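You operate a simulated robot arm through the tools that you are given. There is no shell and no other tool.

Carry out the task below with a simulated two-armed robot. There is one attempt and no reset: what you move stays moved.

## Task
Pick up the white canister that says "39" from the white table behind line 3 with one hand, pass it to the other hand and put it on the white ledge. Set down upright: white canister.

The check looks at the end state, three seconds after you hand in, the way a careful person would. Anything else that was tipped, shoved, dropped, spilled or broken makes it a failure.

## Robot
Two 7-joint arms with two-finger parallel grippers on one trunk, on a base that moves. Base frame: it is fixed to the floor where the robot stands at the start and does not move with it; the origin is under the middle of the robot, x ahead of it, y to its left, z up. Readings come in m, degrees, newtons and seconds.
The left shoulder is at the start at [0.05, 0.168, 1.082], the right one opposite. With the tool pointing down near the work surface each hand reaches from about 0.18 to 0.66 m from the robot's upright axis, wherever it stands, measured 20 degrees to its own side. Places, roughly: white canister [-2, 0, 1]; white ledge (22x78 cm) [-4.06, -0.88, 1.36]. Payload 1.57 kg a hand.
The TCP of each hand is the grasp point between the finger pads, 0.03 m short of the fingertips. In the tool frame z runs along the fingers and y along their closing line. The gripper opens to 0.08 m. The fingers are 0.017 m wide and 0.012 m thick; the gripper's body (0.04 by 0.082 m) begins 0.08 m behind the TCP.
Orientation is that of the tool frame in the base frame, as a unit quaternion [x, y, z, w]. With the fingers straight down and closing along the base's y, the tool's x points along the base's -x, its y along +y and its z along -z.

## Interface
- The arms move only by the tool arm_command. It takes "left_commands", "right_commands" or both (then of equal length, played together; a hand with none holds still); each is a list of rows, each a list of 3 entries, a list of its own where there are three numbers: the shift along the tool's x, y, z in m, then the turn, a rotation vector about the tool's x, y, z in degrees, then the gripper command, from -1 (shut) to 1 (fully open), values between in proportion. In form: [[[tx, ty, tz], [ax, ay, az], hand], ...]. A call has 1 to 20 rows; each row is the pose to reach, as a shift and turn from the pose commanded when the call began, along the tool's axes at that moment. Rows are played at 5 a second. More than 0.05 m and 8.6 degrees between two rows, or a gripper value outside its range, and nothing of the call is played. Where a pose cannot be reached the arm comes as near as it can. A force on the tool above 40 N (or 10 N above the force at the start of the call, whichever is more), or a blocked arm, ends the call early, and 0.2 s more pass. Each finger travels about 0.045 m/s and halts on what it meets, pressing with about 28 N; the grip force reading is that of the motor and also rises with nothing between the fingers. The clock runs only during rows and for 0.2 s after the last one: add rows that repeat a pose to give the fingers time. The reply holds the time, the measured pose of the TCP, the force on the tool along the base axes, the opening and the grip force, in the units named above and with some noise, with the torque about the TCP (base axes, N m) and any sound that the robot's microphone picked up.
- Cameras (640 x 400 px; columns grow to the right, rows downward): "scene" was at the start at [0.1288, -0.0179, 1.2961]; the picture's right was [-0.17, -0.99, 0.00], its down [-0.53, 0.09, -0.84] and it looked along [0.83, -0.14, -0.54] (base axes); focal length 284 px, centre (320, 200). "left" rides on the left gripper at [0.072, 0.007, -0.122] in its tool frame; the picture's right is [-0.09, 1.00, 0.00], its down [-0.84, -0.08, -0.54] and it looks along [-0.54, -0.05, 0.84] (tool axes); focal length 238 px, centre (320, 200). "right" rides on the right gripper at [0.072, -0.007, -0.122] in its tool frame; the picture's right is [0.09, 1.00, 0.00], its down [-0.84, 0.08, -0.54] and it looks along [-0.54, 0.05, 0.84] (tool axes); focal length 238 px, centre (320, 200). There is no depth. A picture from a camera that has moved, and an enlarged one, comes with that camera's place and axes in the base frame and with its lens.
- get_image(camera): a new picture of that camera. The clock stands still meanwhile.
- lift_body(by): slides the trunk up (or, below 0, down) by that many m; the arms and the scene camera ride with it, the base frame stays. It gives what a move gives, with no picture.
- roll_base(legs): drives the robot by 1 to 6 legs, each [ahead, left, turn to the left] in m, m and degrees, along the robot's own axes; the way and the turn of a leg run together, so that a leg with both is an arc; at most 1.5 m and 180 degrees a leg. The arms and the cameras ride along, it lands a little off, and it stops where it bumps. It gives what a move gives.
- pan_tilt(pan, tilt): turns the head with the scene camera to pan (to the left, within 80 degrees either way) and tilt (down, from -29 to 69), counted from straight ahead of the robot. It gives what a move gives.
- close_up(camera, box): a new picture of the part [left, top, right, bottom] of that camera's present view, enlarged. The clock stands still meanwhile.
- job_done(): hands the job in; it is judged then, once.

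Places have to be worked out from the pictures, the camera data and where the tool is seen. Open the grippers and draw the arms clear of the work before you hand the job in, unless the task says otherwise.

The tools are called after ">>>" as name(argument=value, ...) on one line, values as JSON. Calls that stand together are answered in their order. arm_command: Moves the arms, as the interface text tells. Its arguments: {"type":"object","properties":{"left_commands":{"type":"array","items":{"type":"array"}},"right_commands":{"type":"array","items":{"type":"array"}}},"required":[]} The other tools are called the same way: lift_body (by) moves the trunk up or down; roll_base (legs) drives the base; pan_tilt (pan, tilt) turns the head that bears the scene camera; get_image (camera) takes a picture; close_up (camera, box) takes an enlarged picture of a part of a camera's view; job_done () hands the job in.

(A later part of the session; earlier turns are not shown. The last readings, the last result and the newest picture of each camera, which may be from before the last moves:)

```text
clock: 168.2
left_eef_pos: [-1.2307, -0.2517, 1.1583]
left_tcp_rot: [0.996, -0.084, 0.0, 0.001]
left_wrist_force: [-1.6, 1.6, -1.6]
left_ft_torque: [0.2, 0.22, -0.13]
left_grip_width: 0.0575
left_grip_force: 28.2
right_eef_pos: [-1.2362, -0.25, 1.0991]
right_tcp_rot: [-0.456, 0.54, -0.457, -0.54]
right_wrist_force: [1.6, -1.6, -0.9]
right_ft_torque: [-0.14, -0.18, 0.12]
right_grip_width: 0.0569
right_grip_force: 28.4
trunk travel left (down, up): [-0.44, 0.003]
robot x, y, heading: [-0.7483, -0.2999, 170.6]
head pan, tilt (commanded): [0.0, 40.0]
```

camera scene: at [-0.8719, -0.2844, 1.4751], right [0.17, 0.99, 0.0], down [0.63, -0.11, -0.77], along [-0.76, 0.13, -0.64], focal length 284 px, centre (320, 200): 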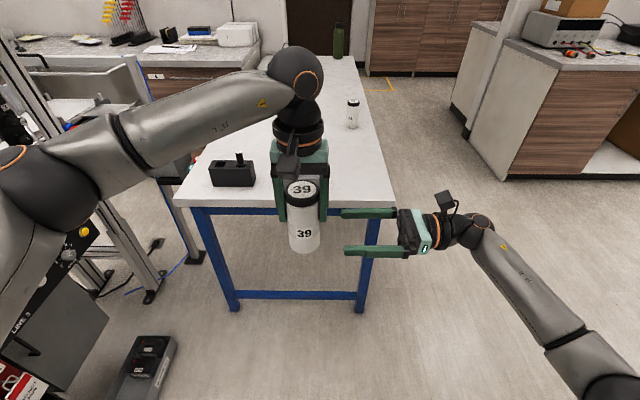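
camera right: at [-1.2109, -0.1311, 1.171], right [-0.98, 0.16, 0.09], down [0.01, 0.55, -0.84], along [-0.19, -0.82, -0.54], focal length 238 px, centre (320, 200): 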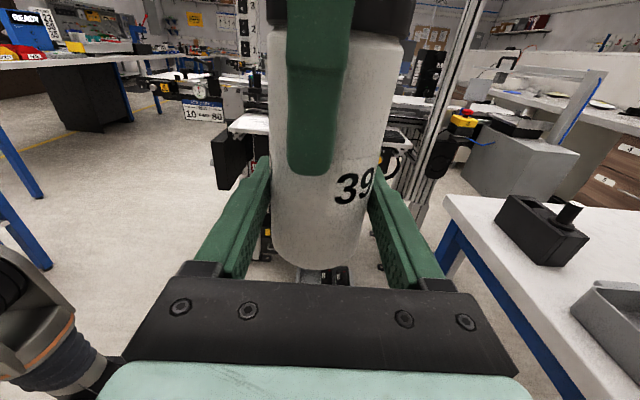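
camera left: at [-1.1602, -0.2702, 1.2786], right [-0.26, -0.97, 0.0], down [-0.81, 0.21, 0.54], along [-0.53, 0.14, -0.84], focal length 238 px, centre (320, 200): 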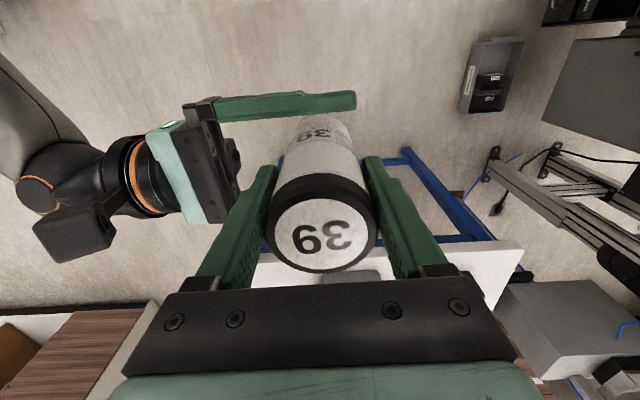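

The preload is down to 1.6 N. I open the left gripper.

>>> arm_command(left_commands=[[[0, 0, 0], [0, 0, 0], -0.2], [[0, 0, 0], [0, 0, 0], 0.5], [[0, 0, 0], [0, 0, 0], 1], [[0, 0, 0], [0, 0, 0], 1], [[0, 0, 0], [0, 0, 0], 1]])

>>> get_image(camera="left")

>>> get_image(camera="right")

```text
clock: 169.4
left_eef_pos: [-1.2309, -0.2515, 1.1576]
left_tcp_rot: [0.997, -0.082, -0.001, 0.001]
left_wrist_force: [-1.2, 0.0, 0.0]
left_ft_torque: [-0.03, -0.03, 0.01]
left_grip_width: 0.08
left_grip_force: 0.0
right_eef_pos: [-1.2368, -0.2496, 1.0989]
right_tcp_rot: [0.457, -0.54, 0.457, 0.54]
right_wrist_force: [0.0, 0.5, 1.0]
right_ft_torque: [0.0, 0.01, -0.01]
right_grip_width: 0.057
right_grip_force: 28.6
trunk travel left (down, up): [-0.44, 0.003]
robot x, y, heading: [-0.7509, -0.3032, 170.4]
head pan, tilt (commanded): [0.0, 40.0]
```

```text
taken
camera left: at [-1.1602, -0.2703, 1.2786], right [-0.26, -0.97, 0.0], down [-0.81, 0.21, 0.54], along [-0.53, 0.14, -0.84], focal length 238 px, centre (320, 200)
```

left: 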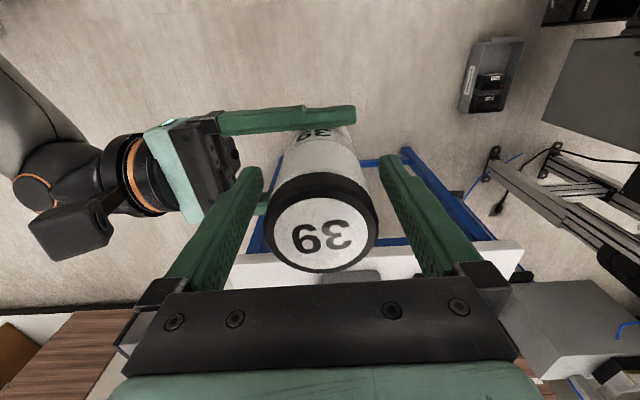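

```text
taken
camera right: at [-1.2096, -0.1311, 1.1714], right [-0.98, 0.17, 0.09], down [0.01, 0.55, -0.84], along [-0.19, -0.82, -0.54], focal length 238 px, centre (320, 200)
```

right: 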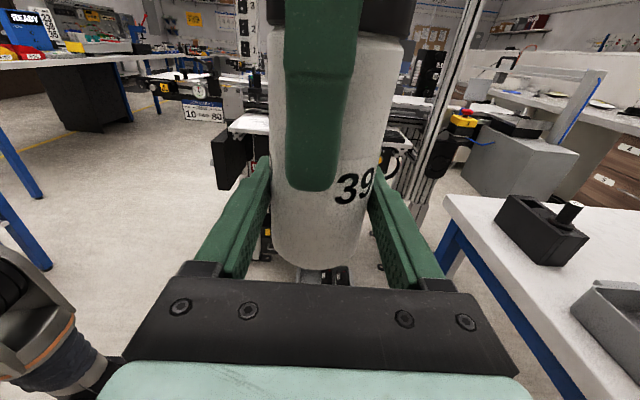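

The canister stays in the right hand. I draw the left hand straight up 0.13 m to clear the lid.

>>> arm_command(left_commands=[[[0, 0, -0.025], [0, 0, 0], 1], [[0, 0, -0.05], [0, 0, 0], 1], [[0, 0, -0.08], [0, 0, 0], 1], [[0, 0, -0.11], [0, 0, 0], 1], [[0, 0, -0.13], [0, 0, 0], 1], [[0, 0, -0.13], [0, 0, 0], 1]])

>>> get_image(camera="scene")

>>> get_image(camera="right")

```text
clock: 170.8
left_eef_pos: [-1.2304, -0.2512, 1.2872]
left_tcp_rot: [0.996, -0.084, 0.0, 0.0]
left_wrist_force: [0.2, 0.7, -0.3]
left_ft_torque: [-0.01, 0.0, 0.0]
left_grip_width: 0.0801
left_grip_force: 0.1
right_eef_pos: [-1.2369, -0.2502, 1.0995]
right_tcp_rot: [0.456, -0.54, 0.456, 0.54]
right_wrist_force: [-0.5, -0.8, 0.1]
right_ft_torque: [0.0, 0.01, -0.04]
right_grip_width: 0.0568
right_grip_force: 28.4
trunk travel left (down, up): [-0.44, 0.003]
robot x, y, heading: [-0.7465, -0.3068, 170.3]
head pan, tilt (commanded): [0.0, 40.0]
```

```text
taken
camera scene: at [-0.8721, -0.2847, 1.4751], right [0.17, 0.99, 0.0], down [0.63, -0.11, -0.77], along [-0.76, 0.13, -0.64], focal length 284 px, centre (320, 200)
```

scene: 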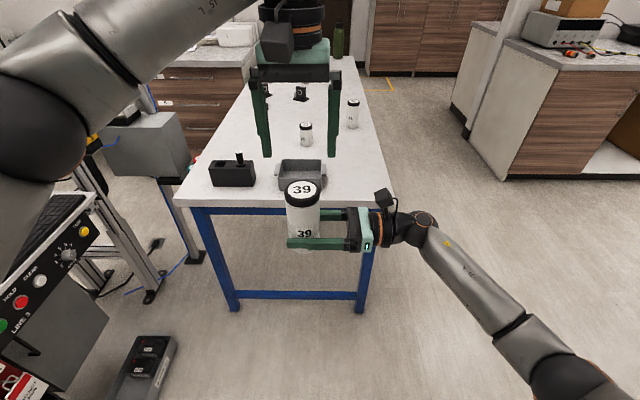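

```text
taken
camera right: at [-1.2098, -0.1312, 1.1713], right [-0.98, 0.17, 0.09], down [0.01, 0.55, -0.84], along [-0.19, -0.82, -0.54], focal length 238 px, centre (320, 200)
```

right: 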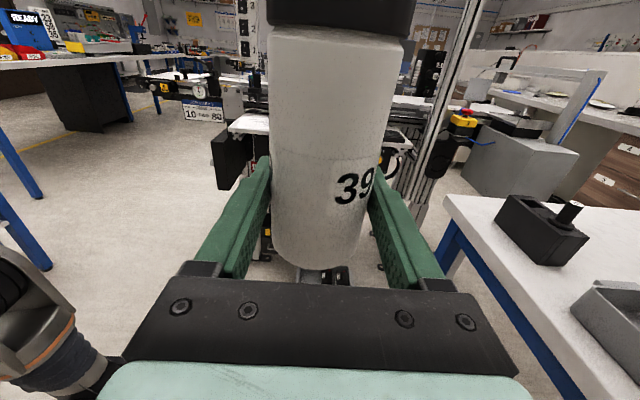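

Hand-over done; the right hand holds the canister upright. I move the left hand away to the left side.

>>> arm_command(left_commands=[[[0.015, 0.038, 0], [0, 0, 0], 1], [[0.03, 0.076, 0], [0, 0, 0], 1], [[0.045, 0.114, 0], [0, 0, 0], 1], [[0.06, 0.152, 0], [0, 0, 0], 1], [[0.08, 0.19, 0], [0, 0, 0], 1], [[0.08, 0.19, 0], [0, 0, 0], 1]])

>>> arm_command(right_commands=[[[0.035, -0.003, -0.013], [0, 0, 0], -1], [[0.07, -0.006, -0.026], [0, 0, 0], -1], [[0.105, -0.009, -0.039], [0, 0, 0], -1], [[0.14, -0.012, -0.052], [0, 0, 0], -1], [[0.175, -0.015, -0.065], [0, 0, 0], -1], [[0.21, -0.018, -0.078], [0, 0, 0], -1], [[0.245, -0.021, -0.091], [0, 0, 0], -1], [[0.28, -0.024, -0.104], [0, 0, 0], -1], [[0.315, -0.027, -0.117], [0, 0, 0], -1], [[0.35, -0.03, -0.13], [0, 0, 0], -1], [[0.35, -0.03, -0.13], [0, 0, 0], -1]])

>>> get_image(camera="scene")

>>> get_image(camera="right")

```text
clock: 172.2
left_eef_pos: [-1.182, -0.4526, 1.2869]
left_tcp_rot: [0.997, -0.083, 0.0, 0.001]
left_wrist_force: [0.3, 0.1, -0.6]
left_ft_torque: [0.0, -0.01, -0.01]
left_grip_width: 0.0801
left_grip_force: 0.0
right_eef_pos: [-1.2375, -0.2484, 1.0997]
right_tcp_rot: [0.456, -0.54, 0.457, 0.54]
right_wrist_force: [-0.7, 0.4, -0.3]
right_ft_torque: [-0.02, -0.03, 0.0]
right_grip_width: 0.0569
right_grip_force: 28.1
trunk travel left (down, up): [-0.44, 0.003]
robot x, y, heading: [-0.7504, -0.3021, 170.5]
head pan, tilt (commanded): [0.0, 40.0]
```

```text
clock: 174.6
left_eef_pos: [-1.1827, -0.4541, 1.2868]
left_tcp_rot: [0.997, -0.083, -0.001, 0.0]
left_wrist_force: [0.3, -0.2, 0.8]
left_ft_torque: [0.0, 0.01, 0.02]
left_grip_width: 0.0798
left_grip_force: 0.1
right_eef_pos: [-1.186, -0.1265, 1.4489]
right_tcp_rot: [-0.457, 0.54, -0.457, -0.54]
right_wrist_force: [-0.1, 0.4, -2.1]
right_ft_torque: [0.0, 0.01, -0.03]
right_grip_width: 0.0573
right_grip_force: 28.0
trunk travel left (down, up): [-0.44, 0.003]
robot x, y, heading: [-0.7503, -0.3044, 170.1]
head pan, tilt (commanded): [0.0, 40.0]
```

```text
taken
camera scene: at [-0.8722, -0.2845, 1.4751], right [0.17, 0.99, 0.0], down [0.63, -0.11, -0.77], along [-0.76, 0.13, -0.64], focal length 284 px, centre (320, 200)
```

scene: 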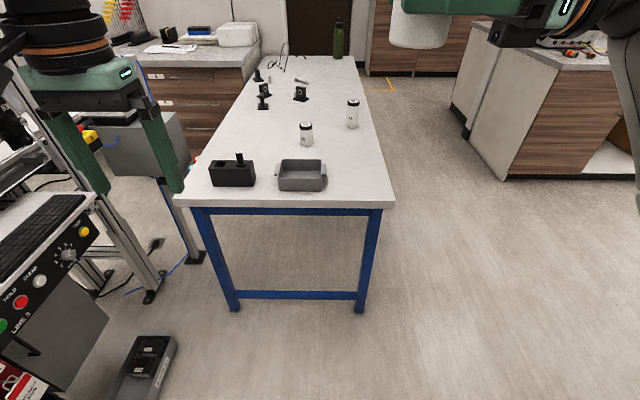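

```text
taken
camera right: at [-1.159, -0.0075, 1.52], right [-0.98, 0.17, 0.09], down [0.01, 0.55, -0.84], along [-0.19, -0.82, -0.54], focal length 238 px, centre (320, 200)
```

right: 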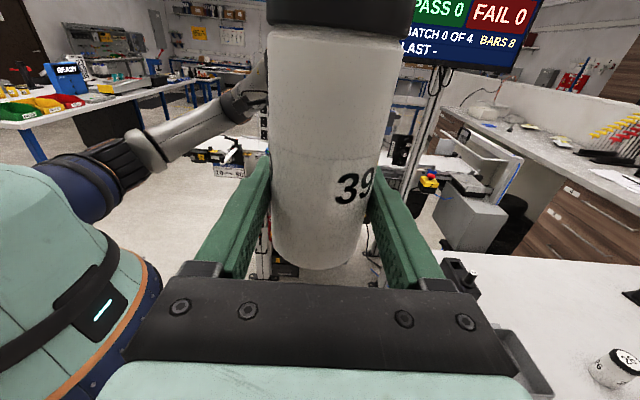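

The canister is at z 1.45 in the right hand. Before driving through the corridor I check how far the right elbow sticks out.

>>> pan_tilt(pan=-60, tilt=35)

>>> get_image(camera="scene")

>>> get_image(camera="left")

```text
clock: 175.9
left_eef_pos: [-1.1816, -0.4543, 1.2864]
left_tcp_rot: [0.997, -0.083, -0.001, 0.0]
left_wrist_force: [-0.2, 0.3, 0.2]
left_ft_torque: [0.0, -0.01, 0.0]
left_grip_width: 0.0803
left_grip_force: 0.0
right_eef_pos: [-1.1866, -0.1266, 1.4487]
right_tcp_rot: [-0.456, 0.541, -0.456, -0.54]
right_wrist_force: [0.8, -0.7, -2.9]
right_ft_torque: [0.02, 0.01, 0.01]
right_grip_width: 0.0571
right_grip_force: 27.9
trunk travel left (down, up): [-0.44, 0.003]
robot x, y, heading: [-0.7462, -0.3031, 170.5]
head pan, tilt (commanded): [-60.0, 35.0]
```

```text
taken
camera scene: at [-0.8189, -0.2162, 1.4826], right [0.94, 0.35, 0.0], down [0.2, -0.54, -0.82], along [-0.29, 0.77, -0.57], focal length 284 px, centre (320, 200)
```

scene: 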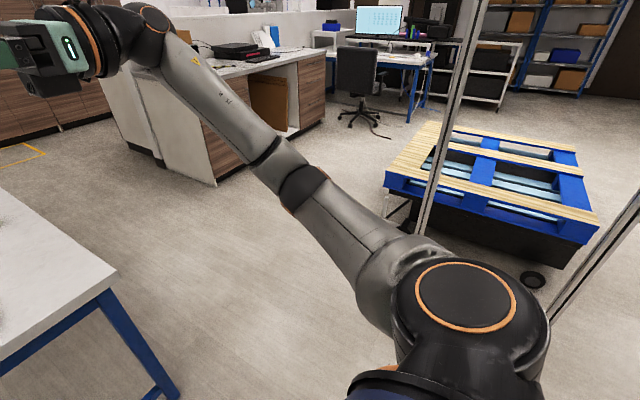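

```text
taken
camera left: at [-1.1119, -0.4725, 1.4071], right [-0.26, -0.97, 0.0], down [-0.81, 0.21, 0.54], along [-0.53, 0.14, -0.84], focal length 238 px, centre (320, 200)
```

left: 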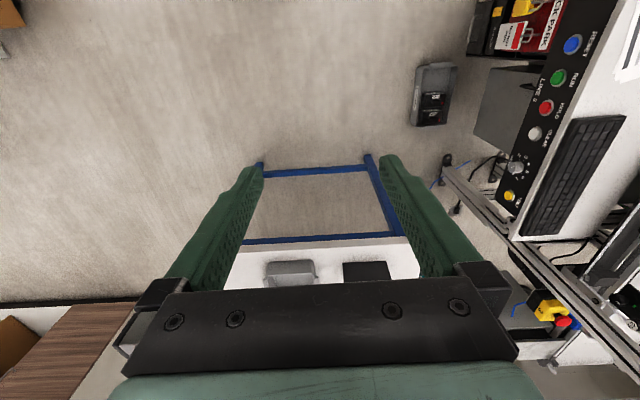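

The elbow stays within about 0.45 m laterally at z ~1.27, so the corridor is fine. I drive along the same route, biased a little to the table side.

>>> roll_base(legs=[[0.565, -0.921, 0], [1.456, 0.087, 0]])

>>> get_image(camera="right")

>>> get_image(camera="scene")

```text
clock: 191.0
left_eef_pos: [-3.0183, 0.6216, 1.2863]
left_tcp_rot: [0.998, -0.061, -0.001, 0.0]
left_wrist_force: [1.1, -0.8, -0.2]
left_ft_torque: [-0.05, 0.01, 0.02]
left_grip_width: 0.0799
left_grip_force: 0.1
right_eef_pos: [-3.0367, 0.9497, 1.4483]
right_tcp_rot: [-0.469, 0.53, -0.469, -0.529]
right_wrist_force: [-0.4, -0.1, -2.5]
right_ft_torque: [0.01, 0.0, 0.01]
right_grip_width: 0.057
right_grip_force: 27.6
trunk travel left (down, up): [-0.44, 0.003]
robot x, y, heading: [-2.5888, 0.7951, 172.9]
head pan, tilt (commanded): [-60.0, 35.0]
```

```text
taken
camera right: at [-3.0146, 1.0684, 1.5198], right [-0.99, 0.12, 0.09], down [-0.01, 0.55, -0.84], along [-0.15, -0.83, -0.54], focal length 238 px, centre (320, 200)
```

right: 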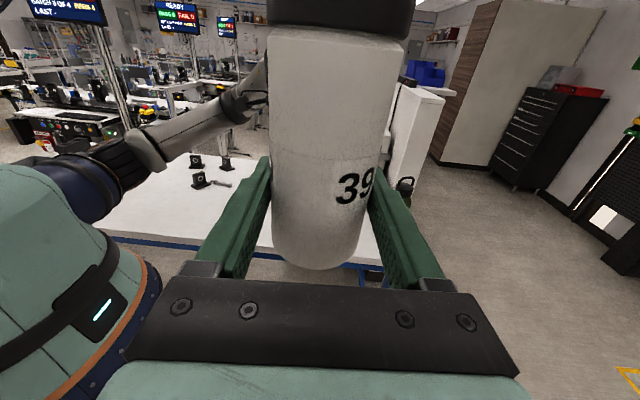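

```text
taken
camera scene: at [-2.6657, 0.8754, 1.4826], right [0.92, 0.39, 0.0], down [0.22, -0.53, -0.82], along [-0.32, 0.75, -0.57], focal length 284 px, centre (320, 200)
```

scene: 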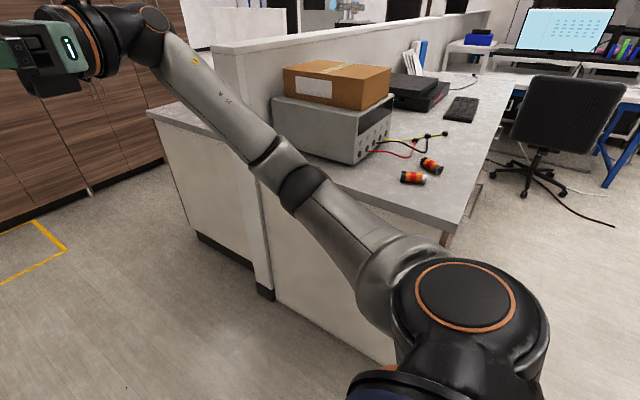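

Canister unchanged in the grip; corridor margins look fine. I continue to the aisle behind the partition.

>>> roll_base(legs=[[1.428, -0.049, 0], [0.878, 0.633, 0]])

>>> pan_tilt(pan=60, tilt=20)

>>> get_image(camera="scene")

>>> get_image(camera="right")

```text
clock: 203.7
left_eef_pos: [-5.3577, 0.3154, 1.2862]
left_tcp_rot: [0.998, -0.062, -0.001, 0.0]
left_wrist_force: [-0.5, 0.4, -0.5]
left_ft_torque: [0.0, 0.0, 0.01]
left_grip_width: 0.08
left_grip_force: 0.1
right_eef_pos: [-5.3755, 0.6432, 1.448]
right_tcp_rot: [0.468, -0.53, 0.468, 0.53]
right_wrist_force: [-1.1, -0.5, -2.4]
right_ft_torque: [0.0, 0.0, 0.01]
right_grip_width: 0.0569
right_grip_force: 28.0
trunk travel left (down, up): [-0.44, 0.003]
robot x, y, heading: [-4.9312, 0.4836, 172.8]
head pan, tilt (commanded): [-60.0, 35.0]
```

```text
clock: 205.7
left_eef_pos: [-5.3578, 0.3162, 1.2862]
left_tcp_rot: [0.998, -0.062, -0.001, 0.0]
left_wrist_force: [-0.5, -0.3, -0.3]
left_ft_torque: [-0.01, -0.03, 0.03]
left_grip_width: 0.0798
left_grip_force: 0.2
right_eef_pos: [-5.3748, 0.6428, 1.4474]
right_tcp_rot: [0.468, -0.53, 0.468, 0.53]
right_wrist_force: [1.1, -0.6, -2.4]
right_ft_torque: [-0.02, 0.0, -0.01]
right_grip_width: 0.0566
right_grip_force: 27.9
trunk travel left (down, up): [-0.44, 0.003]
robot x, y, heading: [-4.929, 0.4841, 172.8]
head pan, tilt (commanded): [60.0, 20.0]
```

```text
taken
camera scene: at [-5.0267, 0.4134, 1.5065], right [-0.8, 0.6, 0.0], down [0.21, 0.27, -0.94], along [-0.57, -0.75, -0.34], focal length 284 px, centre (320, 200)
```

scene: 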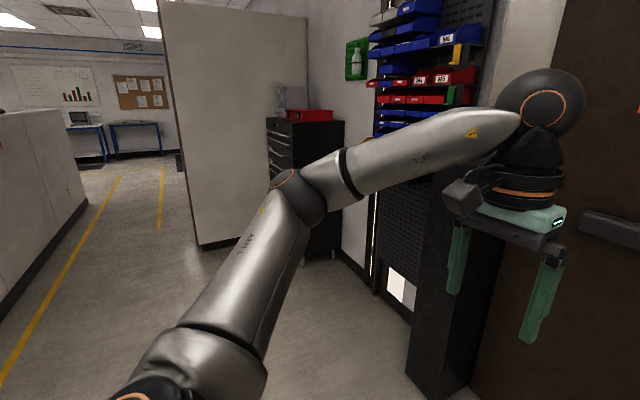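

```text
taken
camera right: at [-5.3531, 0.7625, 1.5198], right [-0.99, 0.12, 0.09], down [-0.01, 0.55, -0.84], along [-0.15, -0.83, -0.54], focal length 238 px, centre (320, 200)
```

right: 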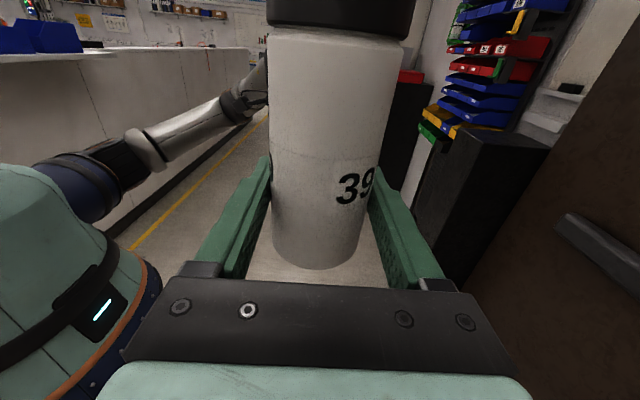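

The aisle is clear (cabinets at x < -6). I turn left 178° in place and then slide sideways down the aisle to stand in front of the ledge's south part, about 0.8 m off.

>>> roll_base(legs=[[0, 0, 178]])

```text
clock: 213.2
left_eef_pos: [-4.4932, 0.6206, 1.2871]
left_tcp_rot: [0.1, 0.995, -0.001, 0.0]
left_wrist_force: [-0.1, -0.6, 0.3]
left_ft_torque: [0.0, 0.0, -0.02]
left_grip_width: 0.0801
left_grip_force: 0.1
right_eef_pos: [-4.5025, 0.2937, 1.4475]
right_tcp_rot: [0.549, 0.446, 0.549, -0.446]
right_wrist_force: [-1.1, -0.7, -1.8]
right_ft_torque: [0.0, 0.03, 0.03]
right_grip_width: 0.0568
right_grip_force: 27.6
trunk travel left (down, up): [-0.44, 0.003]
robot x, y, heading: [-4.9298, 0.4833, -11.4]
head pan, tilt (commanded): [60.0, 20.0]
```

Heading is -11.4°; I correct by 2.4° and slide right along the aisle.

>>> roll_base(legs=[[0, 0, 2.4], [0.187, -1.402, 0]])

>>> pan_tilt(pan=0, tilt=20)

>>> get_image(camera="scene")

>>> get_image(camera="right")

```text
clock: 226.3
left_eef_pos: [-4.535, -0.7964, 1.2871]
left_tcp_rot: [0.069, 0.998, 0.001, 0.001]
left_wrist_force: [0.3, -0.2, -0.7]
left_ft_torque: [0.01, -0.01, -0.01]
left_grip_width: 0.0801
left_grip_force: 0.0
right_eef_pos: [-4.5227, -1.1248, 1.4477]
right_tcp_rot: [0.534, 0.463, 0.534, -0.464]
right_wrist_force: [-0.4, -0.3, -1.6]
right_ft_torque: [0.02, -0.02, -0.03]
right_grip_width: 0.057
right_grip_force: 28.1
trunk travel left (down, up): [-0.44, 0.003]
robot x, y, heading: [-4.9647, -0.9594, -8.0]
head pan, tilt (commanded): [60.0, 20.0]
```

```text
clock: 227.7
left_eef_pos: [-4.5354, -0.7957, 1.2874]
left_tcp_rot: [0.068, 0.998, 0.0, 0.0]
left_wrist_force: [-0.9, -1.0, 0.8]
left_ft_torque: [0.03, -0.02, 0.0]
left_grip_width: 0.0798
left_grip_force: 0.1
right_eef_pos: [-4.5232, -1.1226, 1.4493]
right_tcp_rot: [0.533, 0.465, 0.533, -0.464]
right_wrist_force: [0.6, 0.5, -3.6]
right_ft_torque: [0.0, 0.02, 0.02]
right_grip_width: 0.0569
right_grip_force: 28.1
trunk travel left (down, up): [-0.44, 0.003]
robot x, y, heading: [-4.9652, -0.9539, -8.0]
head pan, tilt (commanded): [0.0, 20.0]
```

```text
taken
camera scene: at [-4.8315, -0.9797, 1.5065], right [-0.14, -0.99, 0.0], down [-0.34, 0.05, -0.94], along [0.93, -0.13, -0.34], focal length 284 px, centre (320, 200)
```

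scene: 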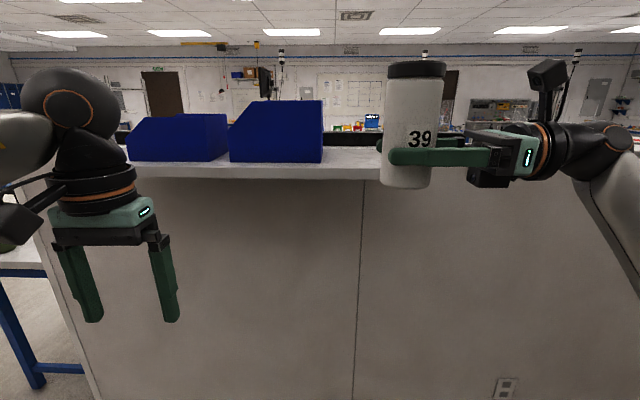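

```text
taken
camera right: at [-4.5459, -1.2436, 1.5197], right [0.99, -0.14, 0.09], down [0.0, -0.55, -0.84], along [0.17, 0.83, -0.54], focal length 238 px, centre (320, 200)
```

right: 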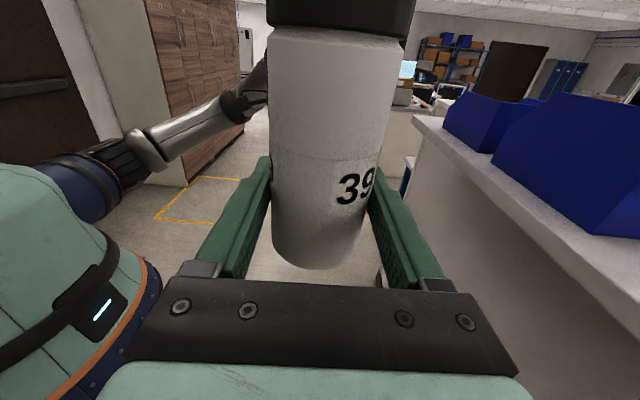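

The bin corner is at about (-4.175,-1.072), so the target spot is (-4.14,-1.173): straight ahead of the canister by 0.386 m. First I pull the left hand back so it stays clear of the ledge and bins.

>>> arm_command(left_commands=[[[0.03, 0.015, 0], [0, 0, 0], 1], [[0.06, 0.03, 0], [0, 0, 0], 1], [[0.09, 0.045, 0], [0, 0, 0], 1], [[0.12, 0.06, 0], [0, 0, 0], 1], [[0.12, 0.06, 0], [0, 0, 0], 1]])

>>> get_image(camera="scene")

```text
clock: 228.8
left_eef_pos: [-4.6459, -0.7222, 1.2857]
left_tcp_rot: [0.069, 0.998, 0.0, 0.0]
left_wrist_force: [0.2, -1.0, 0.7]
left_ft_torque: [0.01, 0.04, -0.02]
left_grip_width: 0.08
left_grip_force: 0.1
right_eef_pos: [-4.5214, -1.1226, 1.4476]
right_tcp_rot: [0.533, 0.465, 0.533, -0.465]
right_wrist_force: [0.3, -0.7, -1.9]
right_ft_torque: [0.03, -0.02, 0.01]
right_grip_width: 0.0568
right_grip_force: 27.8
trunk travel left (down, up): [-0.44, 0.003]
robot x, y, heading: [-4.9633, -0.9548, -7.9]
head pan, tilt (commanded): [0.0, 20.0]
```

```text
taken
camera scene: at [-4.8309, -0.9801, 1.5064], right [-0.14, -0.99, 0.0], down [-0.34, 0.05, -0.94], along [0.93, -0.13, -0.34], focal length 284 px, centre (320, 200)
```

scene: 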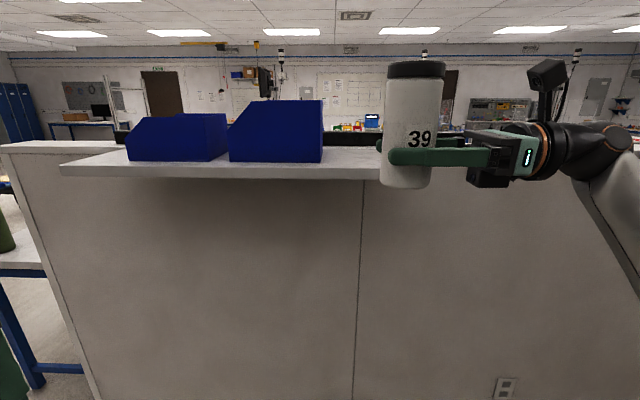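

The left hand is out of the picture's way. I drive ahead 0.28 m; the canister bottom (z 1.41) stays above the ledge level.

>>> roll_base(legs=[[0.28, 0, 0]])

>>> pan_tilt(pan=-15, tilt=25)

>>> get_image(camera="scene")

>>> get_image(camera="right")

```text
clock: 230.8
left_eef_pos: [-4.366, -0.759, 1.2846]
left_tcp_rot: [0.068, 0.998, 0.0, 0.001]
left_wrist_force: [-0.5, -0.2, 0.1]
left_ft_torque: [-0.02, 0.0, 0.01]
left_grip_width: 0.0799
left_grip_force: 0.1
right_eef_pos: [-4.2402, -1.1621, 1.448]
right_tcp_rot: [0.533, 0.465, 0.533, -0.465]
right_wrist_force: [-0.3, -0.4, -2.7]
right_ft_torque: [-0.02, 0.01, -0.01]
right_grip_width: 0.0571
right_grip_force: 28.4
trunk travel left (down, up): [-0.44, 0.003]
robot x, y, heading: [-4.686, -0.9944, -8.1]
head pan, tilt (commanded): [0.0, 20.0]
```

```text
clock: 231.6
left_eef_pos: [-4.3665, -0.7596, 1.2859]
left_tcp_rot: [0.068, 0.998, 0.0, 0.001]
left_wrist_force: [0.3, 0.3, -0.1]
left_ft_torque: [-0.02, 0.01, -0.02]
left_grip_width: 0.0798
left_grip_force: 0.0
right_eef_pos: [-4.2411, -1.1609, 1.4474]
right_tcp_rot: [0.533, 0.465, 0.533, -0.465]
right_wrist_force: [-1.2, 0.3, -2.8]
right_ft_torque: [-0.03, -0.01, 0.03]
right_grip_width: 0.0571
right_grip_force: 27.6
trunk travel left (down, up): [-0.44, 0.003]
robot x, y, heading: [-4.6842, -0.9996, -8.0]
head pan, tilt (commanded): [-15.0, 25.0]
```

```text
taken
camera scene: at [-4.5574, -1.0415, 1.4985], right [-0.39, -0.92, 0.0], down [-0.39, 0.16, -0.91], along [0.84, -0.35, -0.42], focal length 284 px, centre (320, 200)
```

scene: 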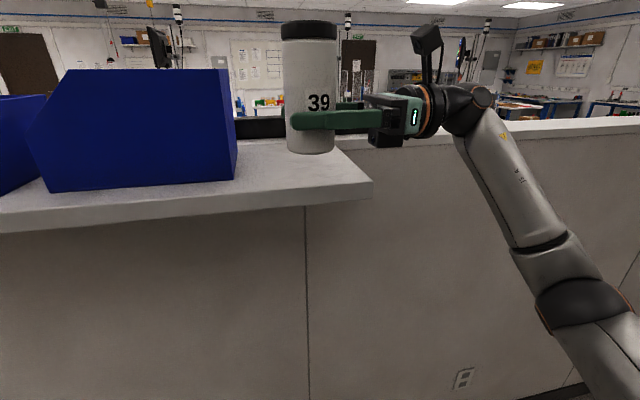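

```text
taken
camera right: at [-4.2638, -1.2815, 1.5197], right [0.99, -0.13, 0.09], down [0.0, -0.55, -0.84], along [0.16, 0.83, -0.54], focal length 238 px, centre (320, 200)
```

right: 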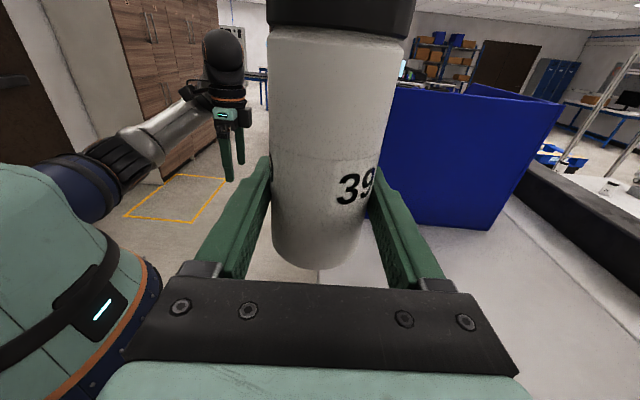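

Corner and bin measurements agree with the earlier ones; the target is now 0.096 m along the right tool's y and 4 mm along its z. I move the canister over the ledge at the same height.

>>> arm_command(right_commands=[[[0, 0.025, 0.001], [0, 0, 0], -1], [[0, 0.05, 0.002], [0, 0, 0], -1], [[0, 0.075, 0.003], [0, 0, 0], -1], [[0, 0.096, 0.004], [0, 0, 0], -1], [[0, 0.096, 0.004], [0, 0, 0], -1], [[0, 0.096, 0.004], [0, 0, 0], -1]])

>>> get_image(camera="scene")

>>> get_image(camera="right")

```text
clock: 233.0
left_eef_pos: [-4.3656, -0.7608, 1.2851]
left_tcp_rot: [0.067, 0.998, -0.001, 0.0]
left_wrist_force: [1.1, 0.0, -0.1]
left_ft_torque: [-0.04, -0.03, 0.03]
left_grip_width: 0.0801
left_grip_force: 0.0
right_eef_pos: [-4.1462, -1.1691, 1.448]
right_tcp_rot: [0.533, 0.466, 0.532, -0.465]
right_wrist_force: [-0.7, 0.1, -2.7]
right_ft_torque: [-0.01, 0.01, -0.02]
right_grip_width: 0.0567
right_grip_force: 28.2
trunk travel left (down, up): [-0.44, 0.003]
robot x, y, heading: [-4.6837, -0.9942, -7.7]
head pan, tilt (commanded): [-15.0, 25.0]
```

```text
taken
camera scene: at [-4.5571, -1.0414, 1.4984], right [-0.39, -0.92, 0.0], down [-0.39, 0.16, -0.91], along [0.84, -0.35, -0.42], focal length 284 px, centre (320, 200)
```

scene: 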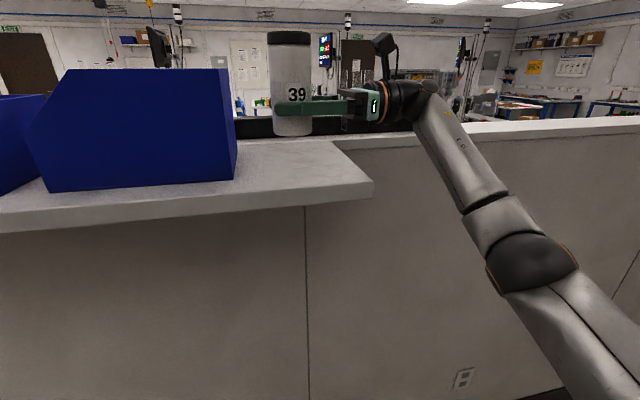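

```text
taken
camera right: at [-4.1684, -1.2894, 1.5202], right [0.99, -0.13, 0.09], down [0.0, -0.55, -0.84], along [0.16, 0.83, -0.54], focal length 238 px, centre (320, 200)
```

right: 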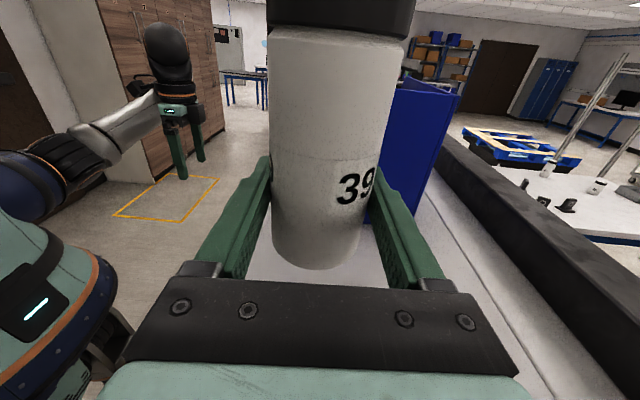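

The canister is over the middle of the free spot (south edge and bin each ~9 cm from its axis). I lower it 4 cm first.

>>> arm_command(right_commands=[[[-0.01, 0, 0], [0, 0, 0], -1], [[-0.02, 0, 0], [0, 0, 0], -1], [[-0.03, 0, 0], [0, 0, 0], -1], [[-0.04, 0, 0], [0, 0, 0], -1], [[-0.04, 0, 0], [0, 0, 0], -1]])

>>> close_up(camera="scene", box=[210, 60, 410, 210])

```text
clock: 234.2
left_eef_pos: [-4.3667, -0.7591, 1.2856]
left_tcp_rot: [0.067, 0.998, 0.0, 0.001]
left_wrist_force: [-0.2, -0.8, -0.1]
left_ft_torque: [-0.01, -0.01, -0.02]
left_grip_width: 0.0803
left_grip_force: 0.0
right_eef_pos: [-4.1457, -1.1698, 1.4074]
right_tcp_rot: [0.532, 0.466, 0.533, -0.464]
right_wrist_force: [0.4, 0.6, -1.7]
right_ft_torque: [0.02, -0.04, 0.0]
right_grip_width: 0.0574
right_grip_force: 28.0
trunk travel left (down, up): [-0.44, 0.003]
robot x, y, heading: [-4.6812, -0.9976, -7.8]
head pan, tilt (commanded): [-15.0, 25.0]
```

```text
2.67 times, centred on (310, 135) of scene
camera zoom: at [-4.5573, -1.0415, 1.4984], right [-0.39, -0.92, 0.0], down [-0.39, 0.16, -0.91], along [0.84, -0.35, -0.42], focal length 757 px, centre (347, 373)
```

zoom: 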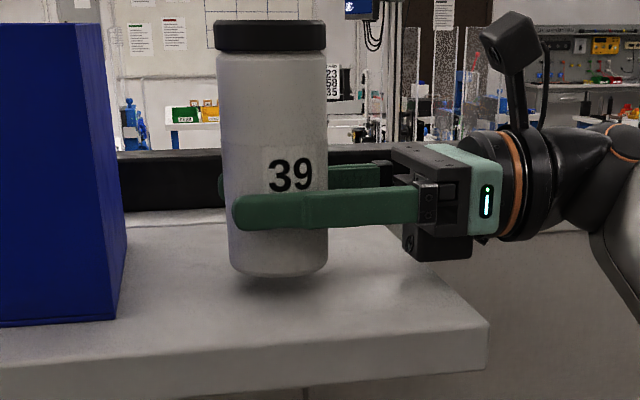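

The bottom hovers about 1 cm over the ledge. I lower 6 mm more, then continue in small steps watching the vertical force.

>>> arm_command(right_commands=[[[-0.003, 0, 0], [0, 0, 0], -1], [[-0.006, 0, 0], [0, 0, 0], -1], [[-0.006, 0, 0], [0, 0, 0], -1]])

>>> arm_command(right_commands=[[[-0.002, 0, 0], [0, 0, 0], -1], [[-0.003, 0, 0], [0, 0, 0], -1], [[-0.003, 0, 0], [0, 0, 0], -1]])

>>> close_up(camera="scene", box=[210, 60, 410, 210])

```text
clock: 235.0
left_eef_pos: [-4.3657, -0.7599, 1.2849]
left_tcp_rot: [0.067, 0.998, 0.0, 0.001]
left_wrist_force: [-0.1, 1.1, 0.4]
left_ft_torque: [0.02, 0.01, 0.05]
left_grip_width: 0.0799
left_grip_force: 0.0
right_eef_pos: [-4.146, -1.1703, 1.4027]
right_tcp_rot: [0.533, 0.465, 0.533, -0.465]
right_wrist_force: [-0.5, 0.7, -3.3]
right_ft_torque: [0.01, -0.01, 0.04]
right_grip_width: 0.0571
right_grip_force: 27.5
trunk travel left (down, up): [-0.44, 0.003]
robot x, y, heading: [-4.6833, -1.0003, -7.8]
head pan, tilt (commanded): [-15.0, 25.0]
```

```text
clock: 235.8
left_eef_pos: [-4.3657, -0.7597, 1.2862]
left_tcp_rot: [0.067, 0.998, 0.0, 0.001]
left_wrist_force: [0.3, -0.4, -0.1]
left_ft_torque: [-0.02, 0.02, 0.02]
left_grip_width: 0.08
left_grip_force: 0.1
right_eef_pos: [-4.1453, -1.1695, 1.3996]
right_tcp_rot: [0.533, 0.465, 0.533, -0.465]
right_wrist_force: [-0.5, 0.2, -1.5]
right_ft_torque: [0.03, 0.01, 0.01]
right_grip_width: 0.057
right_grip_force: 28.2
trunk travel left (down, up): [-0.44, 0.003]
robot x, y, heading: [-4.6811, -0.9998, -7.8]
head pan, tilt (commanded): [-15.0, 25.0]
```

```text
2.67 times, centred on (310, 135) of scene
camera zoom: at [-4.5573, -1.0416, 1.4984], right [-0.39, -0.92, 0.0], down [-0.39, 0.16, -0.91], along [0.84, -0.35, -0.42], focal length 757 px, centre (347, 373)
```

zoom: 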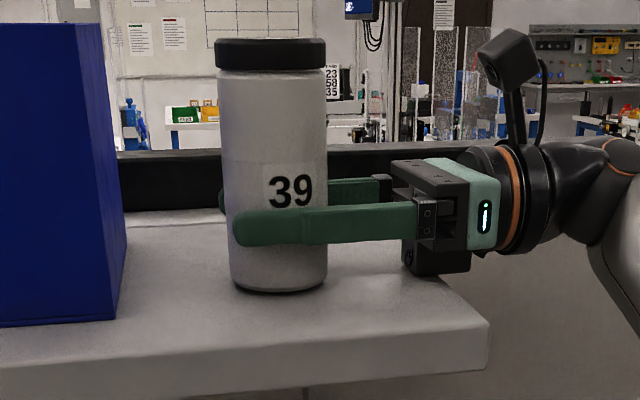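

Still no contact (force -1.5 to -3 N is just the weight); the bottom seems 1–4 mm above the ledge. I continue in 2 mm steps.

>>> arm_command(right_commands=[[[-0.001, 0, 0], [0, 0, 0], -1], [[-0.002, 0, 0], [0, 0, 0], -1], [[-0.002, 0, 0], [0, 0, 0], -1]])

>>> arm_command(right_commands=[[[-0.001, 0, 0], [0, 0, 0], -1], [[-0.0015, 0, 0], [0, 0, 0], -1], [[-0.0015, 0, 0], [0, 0, 0], -1]])

>>> close_up(camera="scene", box=[210, 60, 410, 210])

```text
clock: 236.6
left_eef_pos: [-4.3659, -0.7587, 1.2865]
left_tcp_rot: [0.066, 0.998, 0.001, 0.001]
left_wrist_force: [0.8, -0.4, 0.3]
left_ft_torque: [0.02, -0.01, 0.02]
left_grip_width: 0.08
left_grip_force: 0.1
right_eef_pos: [-4.1453, -1.1696, 1.398]
right_tcp_rot: [0.532, 0.464, 0.535, -0.464]
right_wrist_force: [5.5, -1.5, 9.2]
right_ft_torque: [-1.23, 0.14, 0.56]
right_grip_width: 0.0571
right_grip_force: 27.6
trunk travel left (down, up): [-0.44, 0.003]
robot x, y, heading: [-4.6837, -0.997, -7.9]
head pan, tilt (commanded): [-15.0, 25.0]
```

```text
clock: 237.4
left_eef_pos: [-4.3653, -0.7587, 1.2855]
left_tcp_rot: [0.067, 0.998, 0.0, 0.001]
left_wrist_force: [-0.4, -0.1, -0.1]
left_ft_torque: [0.0, 0.0, 0.02]
left_grip_width: 0.0802
left_grip_force: 0.0
right_eef_pos: [-4.1464, -1.17, 1.3976]
right_tcp_rot: [0.531, 0.465, 0.535, -0.464]
right_wrist_force: [16.6, -6.3, 28.8]
right_ft_torque: [-3.24, 0.3, 1.64]
right_grip_width: 0.057
right_grip_force: 28.1
trunk travel left (down, up): [-0.44, 0.003]
robot x, y, heading: [-4.6812, -0.9992, -7.8]
head pan, tilt (commanded): [-15.0, 25.0]
```

```text
2.67 times, centred on (310, 135) of scene
camera zoom: at [-4.557, -1.0412, 1.4987], right [-0.39, -0.92, 0.0], down [-0.39, 0.16, -0.91], along [0.84, -0.35, -0.42], focal length 757 px, centre (347, 373)
```

zoom: 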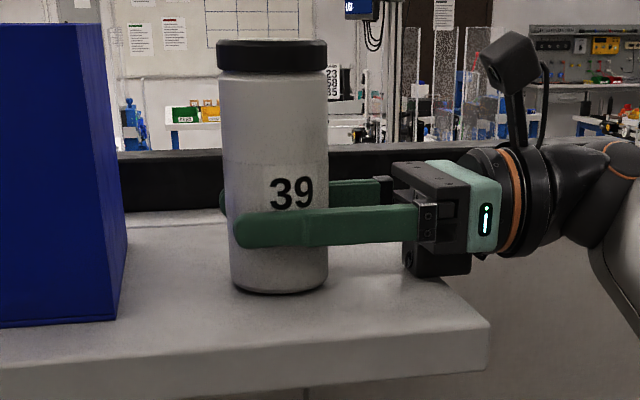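

The 29 N with a torque about x of -3.2 N·m means something 10 cm behind the TCP touches: the gripper housing is on the ledge's south edge, not the canister. I raise 1 cm at once and shift 3 cm south so the housing is beyond the ledge end.

>>> arm_command(right_commands=[[[0.005, 0, 0], [0, 0, 0], -1], [[0.012, 0, 0], [0, 0, 0], -1], [[0.012, 0, -0.015], [0, 0, 0], -1], [[0.012, 0, -0.03], [0, 0, 0], -1], [[0.012, 0, -0.03], [0, 0, 0], -1]])

>>> close_up(camera="scene", box=[210, 60, 410, 210])

>>> get_image(camera="right")

```text
clock: 238.6
left_eef_pos: [-4.3652, -0.7598, 1.285]
left_tcp_rot: [0.067, 0.998, 0.0, 0.002]
left_wrist_force: [0.3, -0.5, 0.2]
left_ft_torque: [0.02, 0.01, 0.0]
left_grip_width: 0.0798
left_grip_force: 0.1
right_eef_pos: [-4.1505, -1.1991, 1.4077]
right_tcp_rot: [0.533, 0.465, 0.533, -0.465]
right_wrist_force: [-0.9, 0.3, -3.5]
right_ft_torque: [0.01, 0.01, -0.01]
right_grip_width: 0.057
right_grip_force: 28.1
trunk travel left (down, up): [-0.44, 0.003]
robot x, y, heading: [-4.684, -0.9995, -8.0]
head pan, tilt (commanded): [-15.0, 25.0]
```

```text
2.67 times, centred on (310, 135) of scene
camera zoom: at [-4.5572, -1.0414, 1.4984], right [-0.39, -0.92, 0.0], down [-0.39, 0.16, -0.91], along [0.84, -0.35, -0.42], focal length 757 px, centre (347, 373)
```

zoom: 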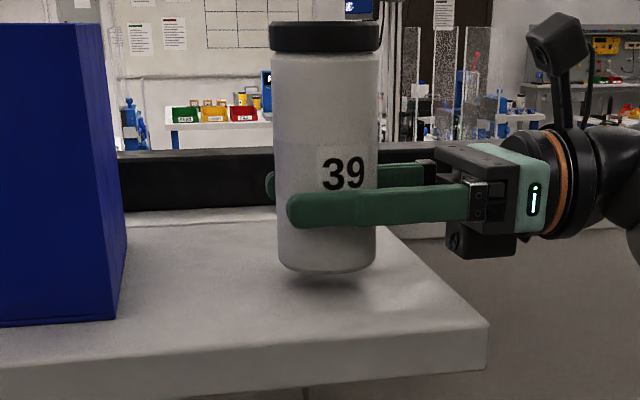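

```text
taken
camera right: at [-4.1722, -1.3195, 1.4787], right [0.99, -0.13, 0.09], down [0.0, -0.55, -0.84], along [0.16, 0.83, -0.54], focal length 238 px, centre (320, 200)
```

right: 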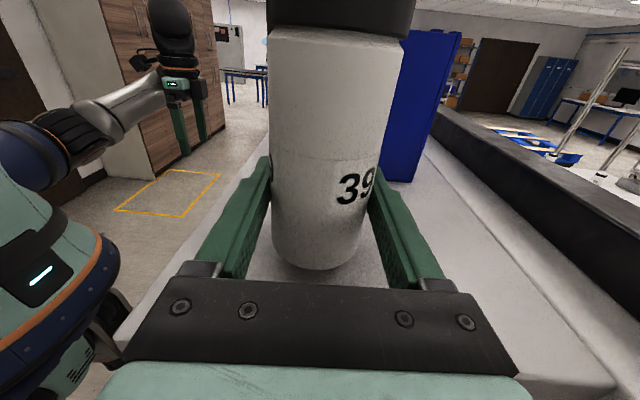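

The housing is now nearly past the ledge end; I shift another 8 mm south for margin (canister edge still >2 cm inside the end) and lower again in small steps.

>>> arm_command(right_commands=[[[0, 0, -0.004], [0, 0, 0], -1], [[0, 0, -0.008], [0, 0, 0], -1], [[-0.003, 0, -0.008], [0, 0, 0], -1], [[-0.006, 0, -0.008], [0, 0, 0], -1], [[-0.008, 0, -0.008], [0, 0, 0], -1], [[-0.008, 0, -0.008], [0, 0, 0], -1]])

>>> close_up(camera="scene", box=[230, 80, 390, 200])

```text
clock: 240.0
left_eef_pos: [-4.3656, -0.7589, 1.2851]
left_tcp_rot: [0.067, 0.998, -0.001, 0.001]
left_wrist_force: [-1.0, 0.7, 0.0]
left_ft_torque: [0.01, -0.03, -0.01]
left_grip_width: 0.0801
left_grip_force: 0.0
right_eef_pos: [-4.1508, -1.2078, 1.3995]
right_tcp_rot: [0.532, 0.466, 0.532, -0.465]
right_wrist_force: [-0.3, -0.5, -1.9]
right_ft_torque: [0.03, 0.04, -0.02]
right_grip_width: 0.057
right_grip_force: 28.0
trunk travel left (down, up): [-0.44, 0.003]
robot x, y, heading: [-4.6835, -0.998, -7.9]
head pan, tilt (commanded): [-15.0, 25.0]
```

```text
3.33 times, centred on (310, 140) of scene
camera zoom: at [-4.5573, -1.0416, 1.4984], right [-0.39, -0.92, 0.0], down [-0.39, 0.16, -0.91], along [0.84, -0.35, -0.42], focal length 946 px, centre (353, 400)
```

zoom: 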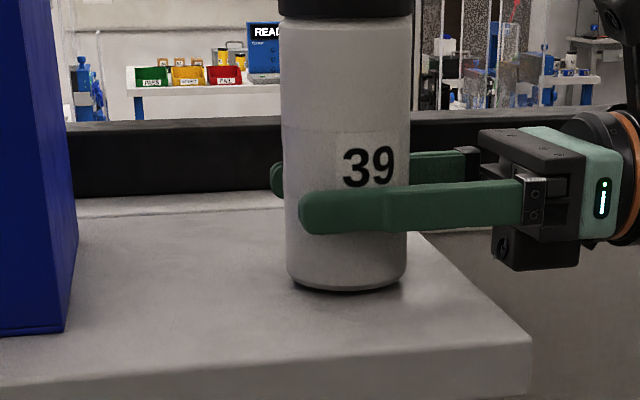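

The housing is clearly off the ledge now. I lower by 2 mm steps and watch the force.

>>> arm_command(right_commands=[[[-0.001, 0, 0], [0, 0, 0], -1], [[-0.002, 0, 0], [0, 0, 0], -1], [[-0.002, 0, 0], [0, 0, 0], -1]])

```text
clock: 240.8
left_eef_pos: [-4.3663, -0.7602, 1.2862]
left_tcp_rot: [0.067, 0.998, -0.001, 0.001]
left_wrist_force: [0.2, 0.2, -0.7]
left_ft_torque: [-0.01, -0.01, 0.0]
left_grip_width: 0.0799
left_grip_force: 0.1
right_eef_pos: [-4.1508, -1.2067, 1.3975]
right_tcp_rot: [0.533, 0.465, 0.533, -0.465]
right_wrist_force: [-0.2, -0.5, -2.6]
right_ft_torque: [0.04, -0.01, -0.01]
right_grip_width: 0.057
right_grip_force: 28.6
trunk travel left (down, up): [-0.44, 0.003]
robot x, y, heading: [-4.6869, -0.9998, -8.1]
head pan, tilt (commanded): [-15.0, 25.0]
```

No contact at 1.3975; another 1.5 mm.

>>> arm_command(right_commands=[[[-0.001, 0, 0], [0, 0, 0], -1], [[-0.0015, 0, 0], [0, 0, 0], -1], [[-0.0015, 0, 0], [0, 0, 0], -1]])

```text
clock: 241.6
left_eef_pos: [-4.3666, -0.7586, 1.285]
left_tcp_rot: [0.067, 0.998, 0.0, 0.001]
left_wrist_force: [0.6, 0.5, -0.5]
left_ft_torque: [0.02, -0.01, -0.02]
left_grip_width: 0.0802
left_grip_force: 0.0
right_eef_pos: [-4.1496, -1.2076, 1.3959]
right_tcp_rot: [0.534, 0.464, 0.533, -0.464]
right_wrist_force: [0.0, 0.3, -1.1]
right_ft_torque: [0.05, -0.01, 0.01]
right_grip_width: 0.0571
right_grip_force: 28.3
trunk travel left (down, up): [-0.44, 0.003]
robot x, y, heading: [-4.6805, -1.0005, -7.8]
head pan, tilt (commanded): [-15.0, 25.0]
```

Force drops slightly toward -1 N but no clear contact yet at 1.396; another 1.5 mm.

>>> arm_command(right_commands=[[[-0.001, 0, 0], [0, 0, 0], -1], [[-0.0015, 0, 0], [0, 0, 0], -1], [[-0.0015, 0, 0], [0, 0, 0], -1]])

>>> close_up(camera="scene", box=[230, 80, 390, 200])

```text
clock: 242.4
left_eef_pos: [-4.3665, -0.7586, 1.2845]
left_tcp_rot: [0.067, 0.998, 0.0, 0.001]
left_wrist_force: [0.3, -0.6, 0.9]
left_ft_torque: [0.01, -0.01, -0.02]
left_grip_width: 0.0798
left_grip_force: 0.0
right_eef_pos: [-4.1507, -1.2082, 1.3956]
right_tcp_rot: [0.532, 0.465, 0.534, -0.465]
right_wrist_force: [3.7, -1.4, 7.6]
right_ft_torque: [-0.19, 0.14, 0.06]
right_grip_width: 0.0571
right_grip_force: 28.1
trunk travel left (down, up): [-0.44, 0.003]
robot x, y, heading: [-4.6805, -0.9976, -7.8]
head pan, tilt (commanded): [-15.0, 25.0]
```

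```text
3.33 times, centred on (310, 140) of scene
camera zoom: at [-4.5575, -1.0414, 1.4986], right [-0.39, -0.92, 0.0], down [-0.39, 0.16, -0.91], along [0.84, -0.35, -0.42], focal length 946 px, centre (353, 400)
```

zoom: 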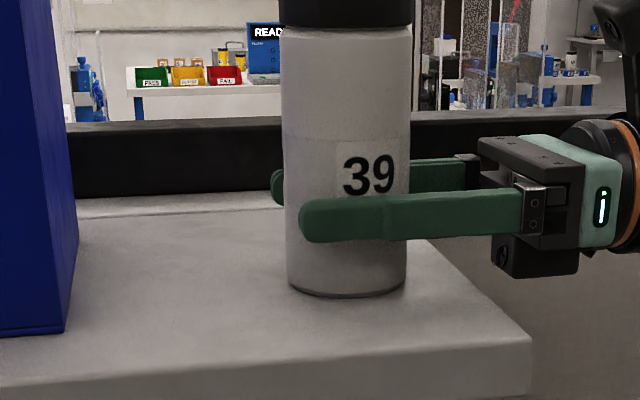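

Now the contact is under the canister itself: +7.6 N with almost no torque. I ease off 0.7 mm and open the right gripper.

>>> arm_command(right_commands=[[[0.0007, 0, 0], [0, 0, 0], -1], [[0.0007, 0, 0], [0, 0, 0], -0.2], [[0.0007, 0, 0], [0, 0, 0], 0.2], [[0.0007, 0, 0], [0, 0, 0], 0.5], [[0.0007, 0, 0], [0, 0, 0], 0.8], [[0.0007, 0, 0], [0, 0, 0], 1], [[0.0007, 0, 0], [0, 0, 0], 1], [[0.0007, 0, 0], [0, 0, 0], 1]])

>>> close_up(camera="scene", box=[210, 60, 410, 210])

>>> get_image(camera="right")

```text
clock: 244.2
left_eef_pos: [-4.3655, -0.7583, 1.2861]
left_tcp_rot: [0.067, 0.998, 0.001, 0.001]
left_wrist_force: [0.8, 0.8, -0.2]
left_ft_torque: [-0.01, 0.01, 0.01]
left_grip_width: 0.0802
left_grip_force: 0.0
right_eef_pos: [-4.1504, -1.2067, 1.3954]
right_tcp_rot: [0.533, 0.465, 0.533, -0.464]
right_wrist_force: [0.1, 0.4, 0.8]
right_ft_torque: [0.0, 0.04, 0.01]
right_grip_width: 0.0801
right_grip_force: 0.1
trunk travel left (down, up): [-0.44, 0.003]
robot x, y, heading: [-4.6813, -0.998, -7.9]
head pan, tilt (commanded): [-15.0, 25.0]
```

```text
2.67 times, centred on (310, 135) of scene
camera zoom: at [-4.5575, -1.0415, 1.4984], right [-0.39, -0.92, 0.0], down [-0.39, 0.16, -0.91], along [0.84, -0.35, -0.42], focal length 757 px, centre (347, 373)
```

zoom: 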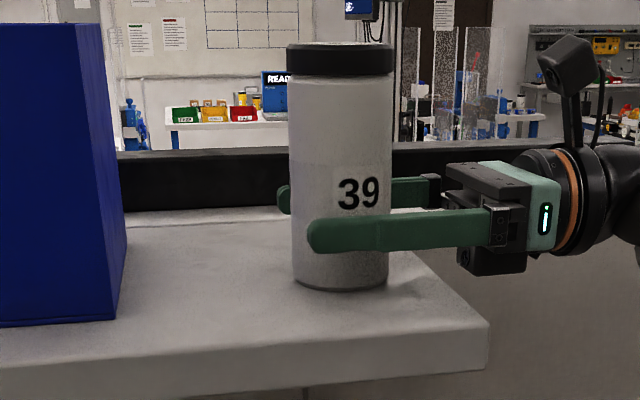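

```text
taken
camera right: at [-4.1733, -1.3281, 1.4673], right [0.99, -0.13, 0.09], down [0.0, -0.55, -0.84], along [0.16, 0.83, -0.54], focal length 238 px, centre (320, 200)
```

right: 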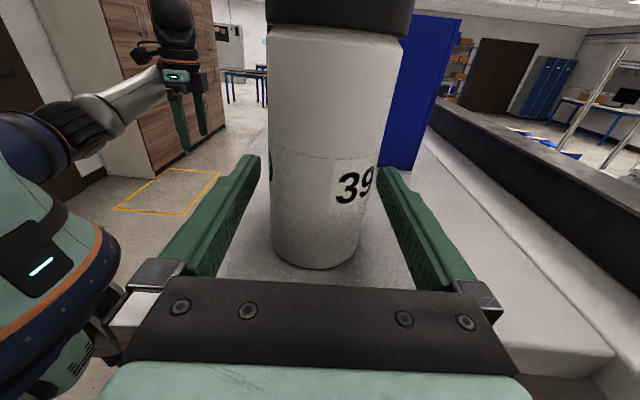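

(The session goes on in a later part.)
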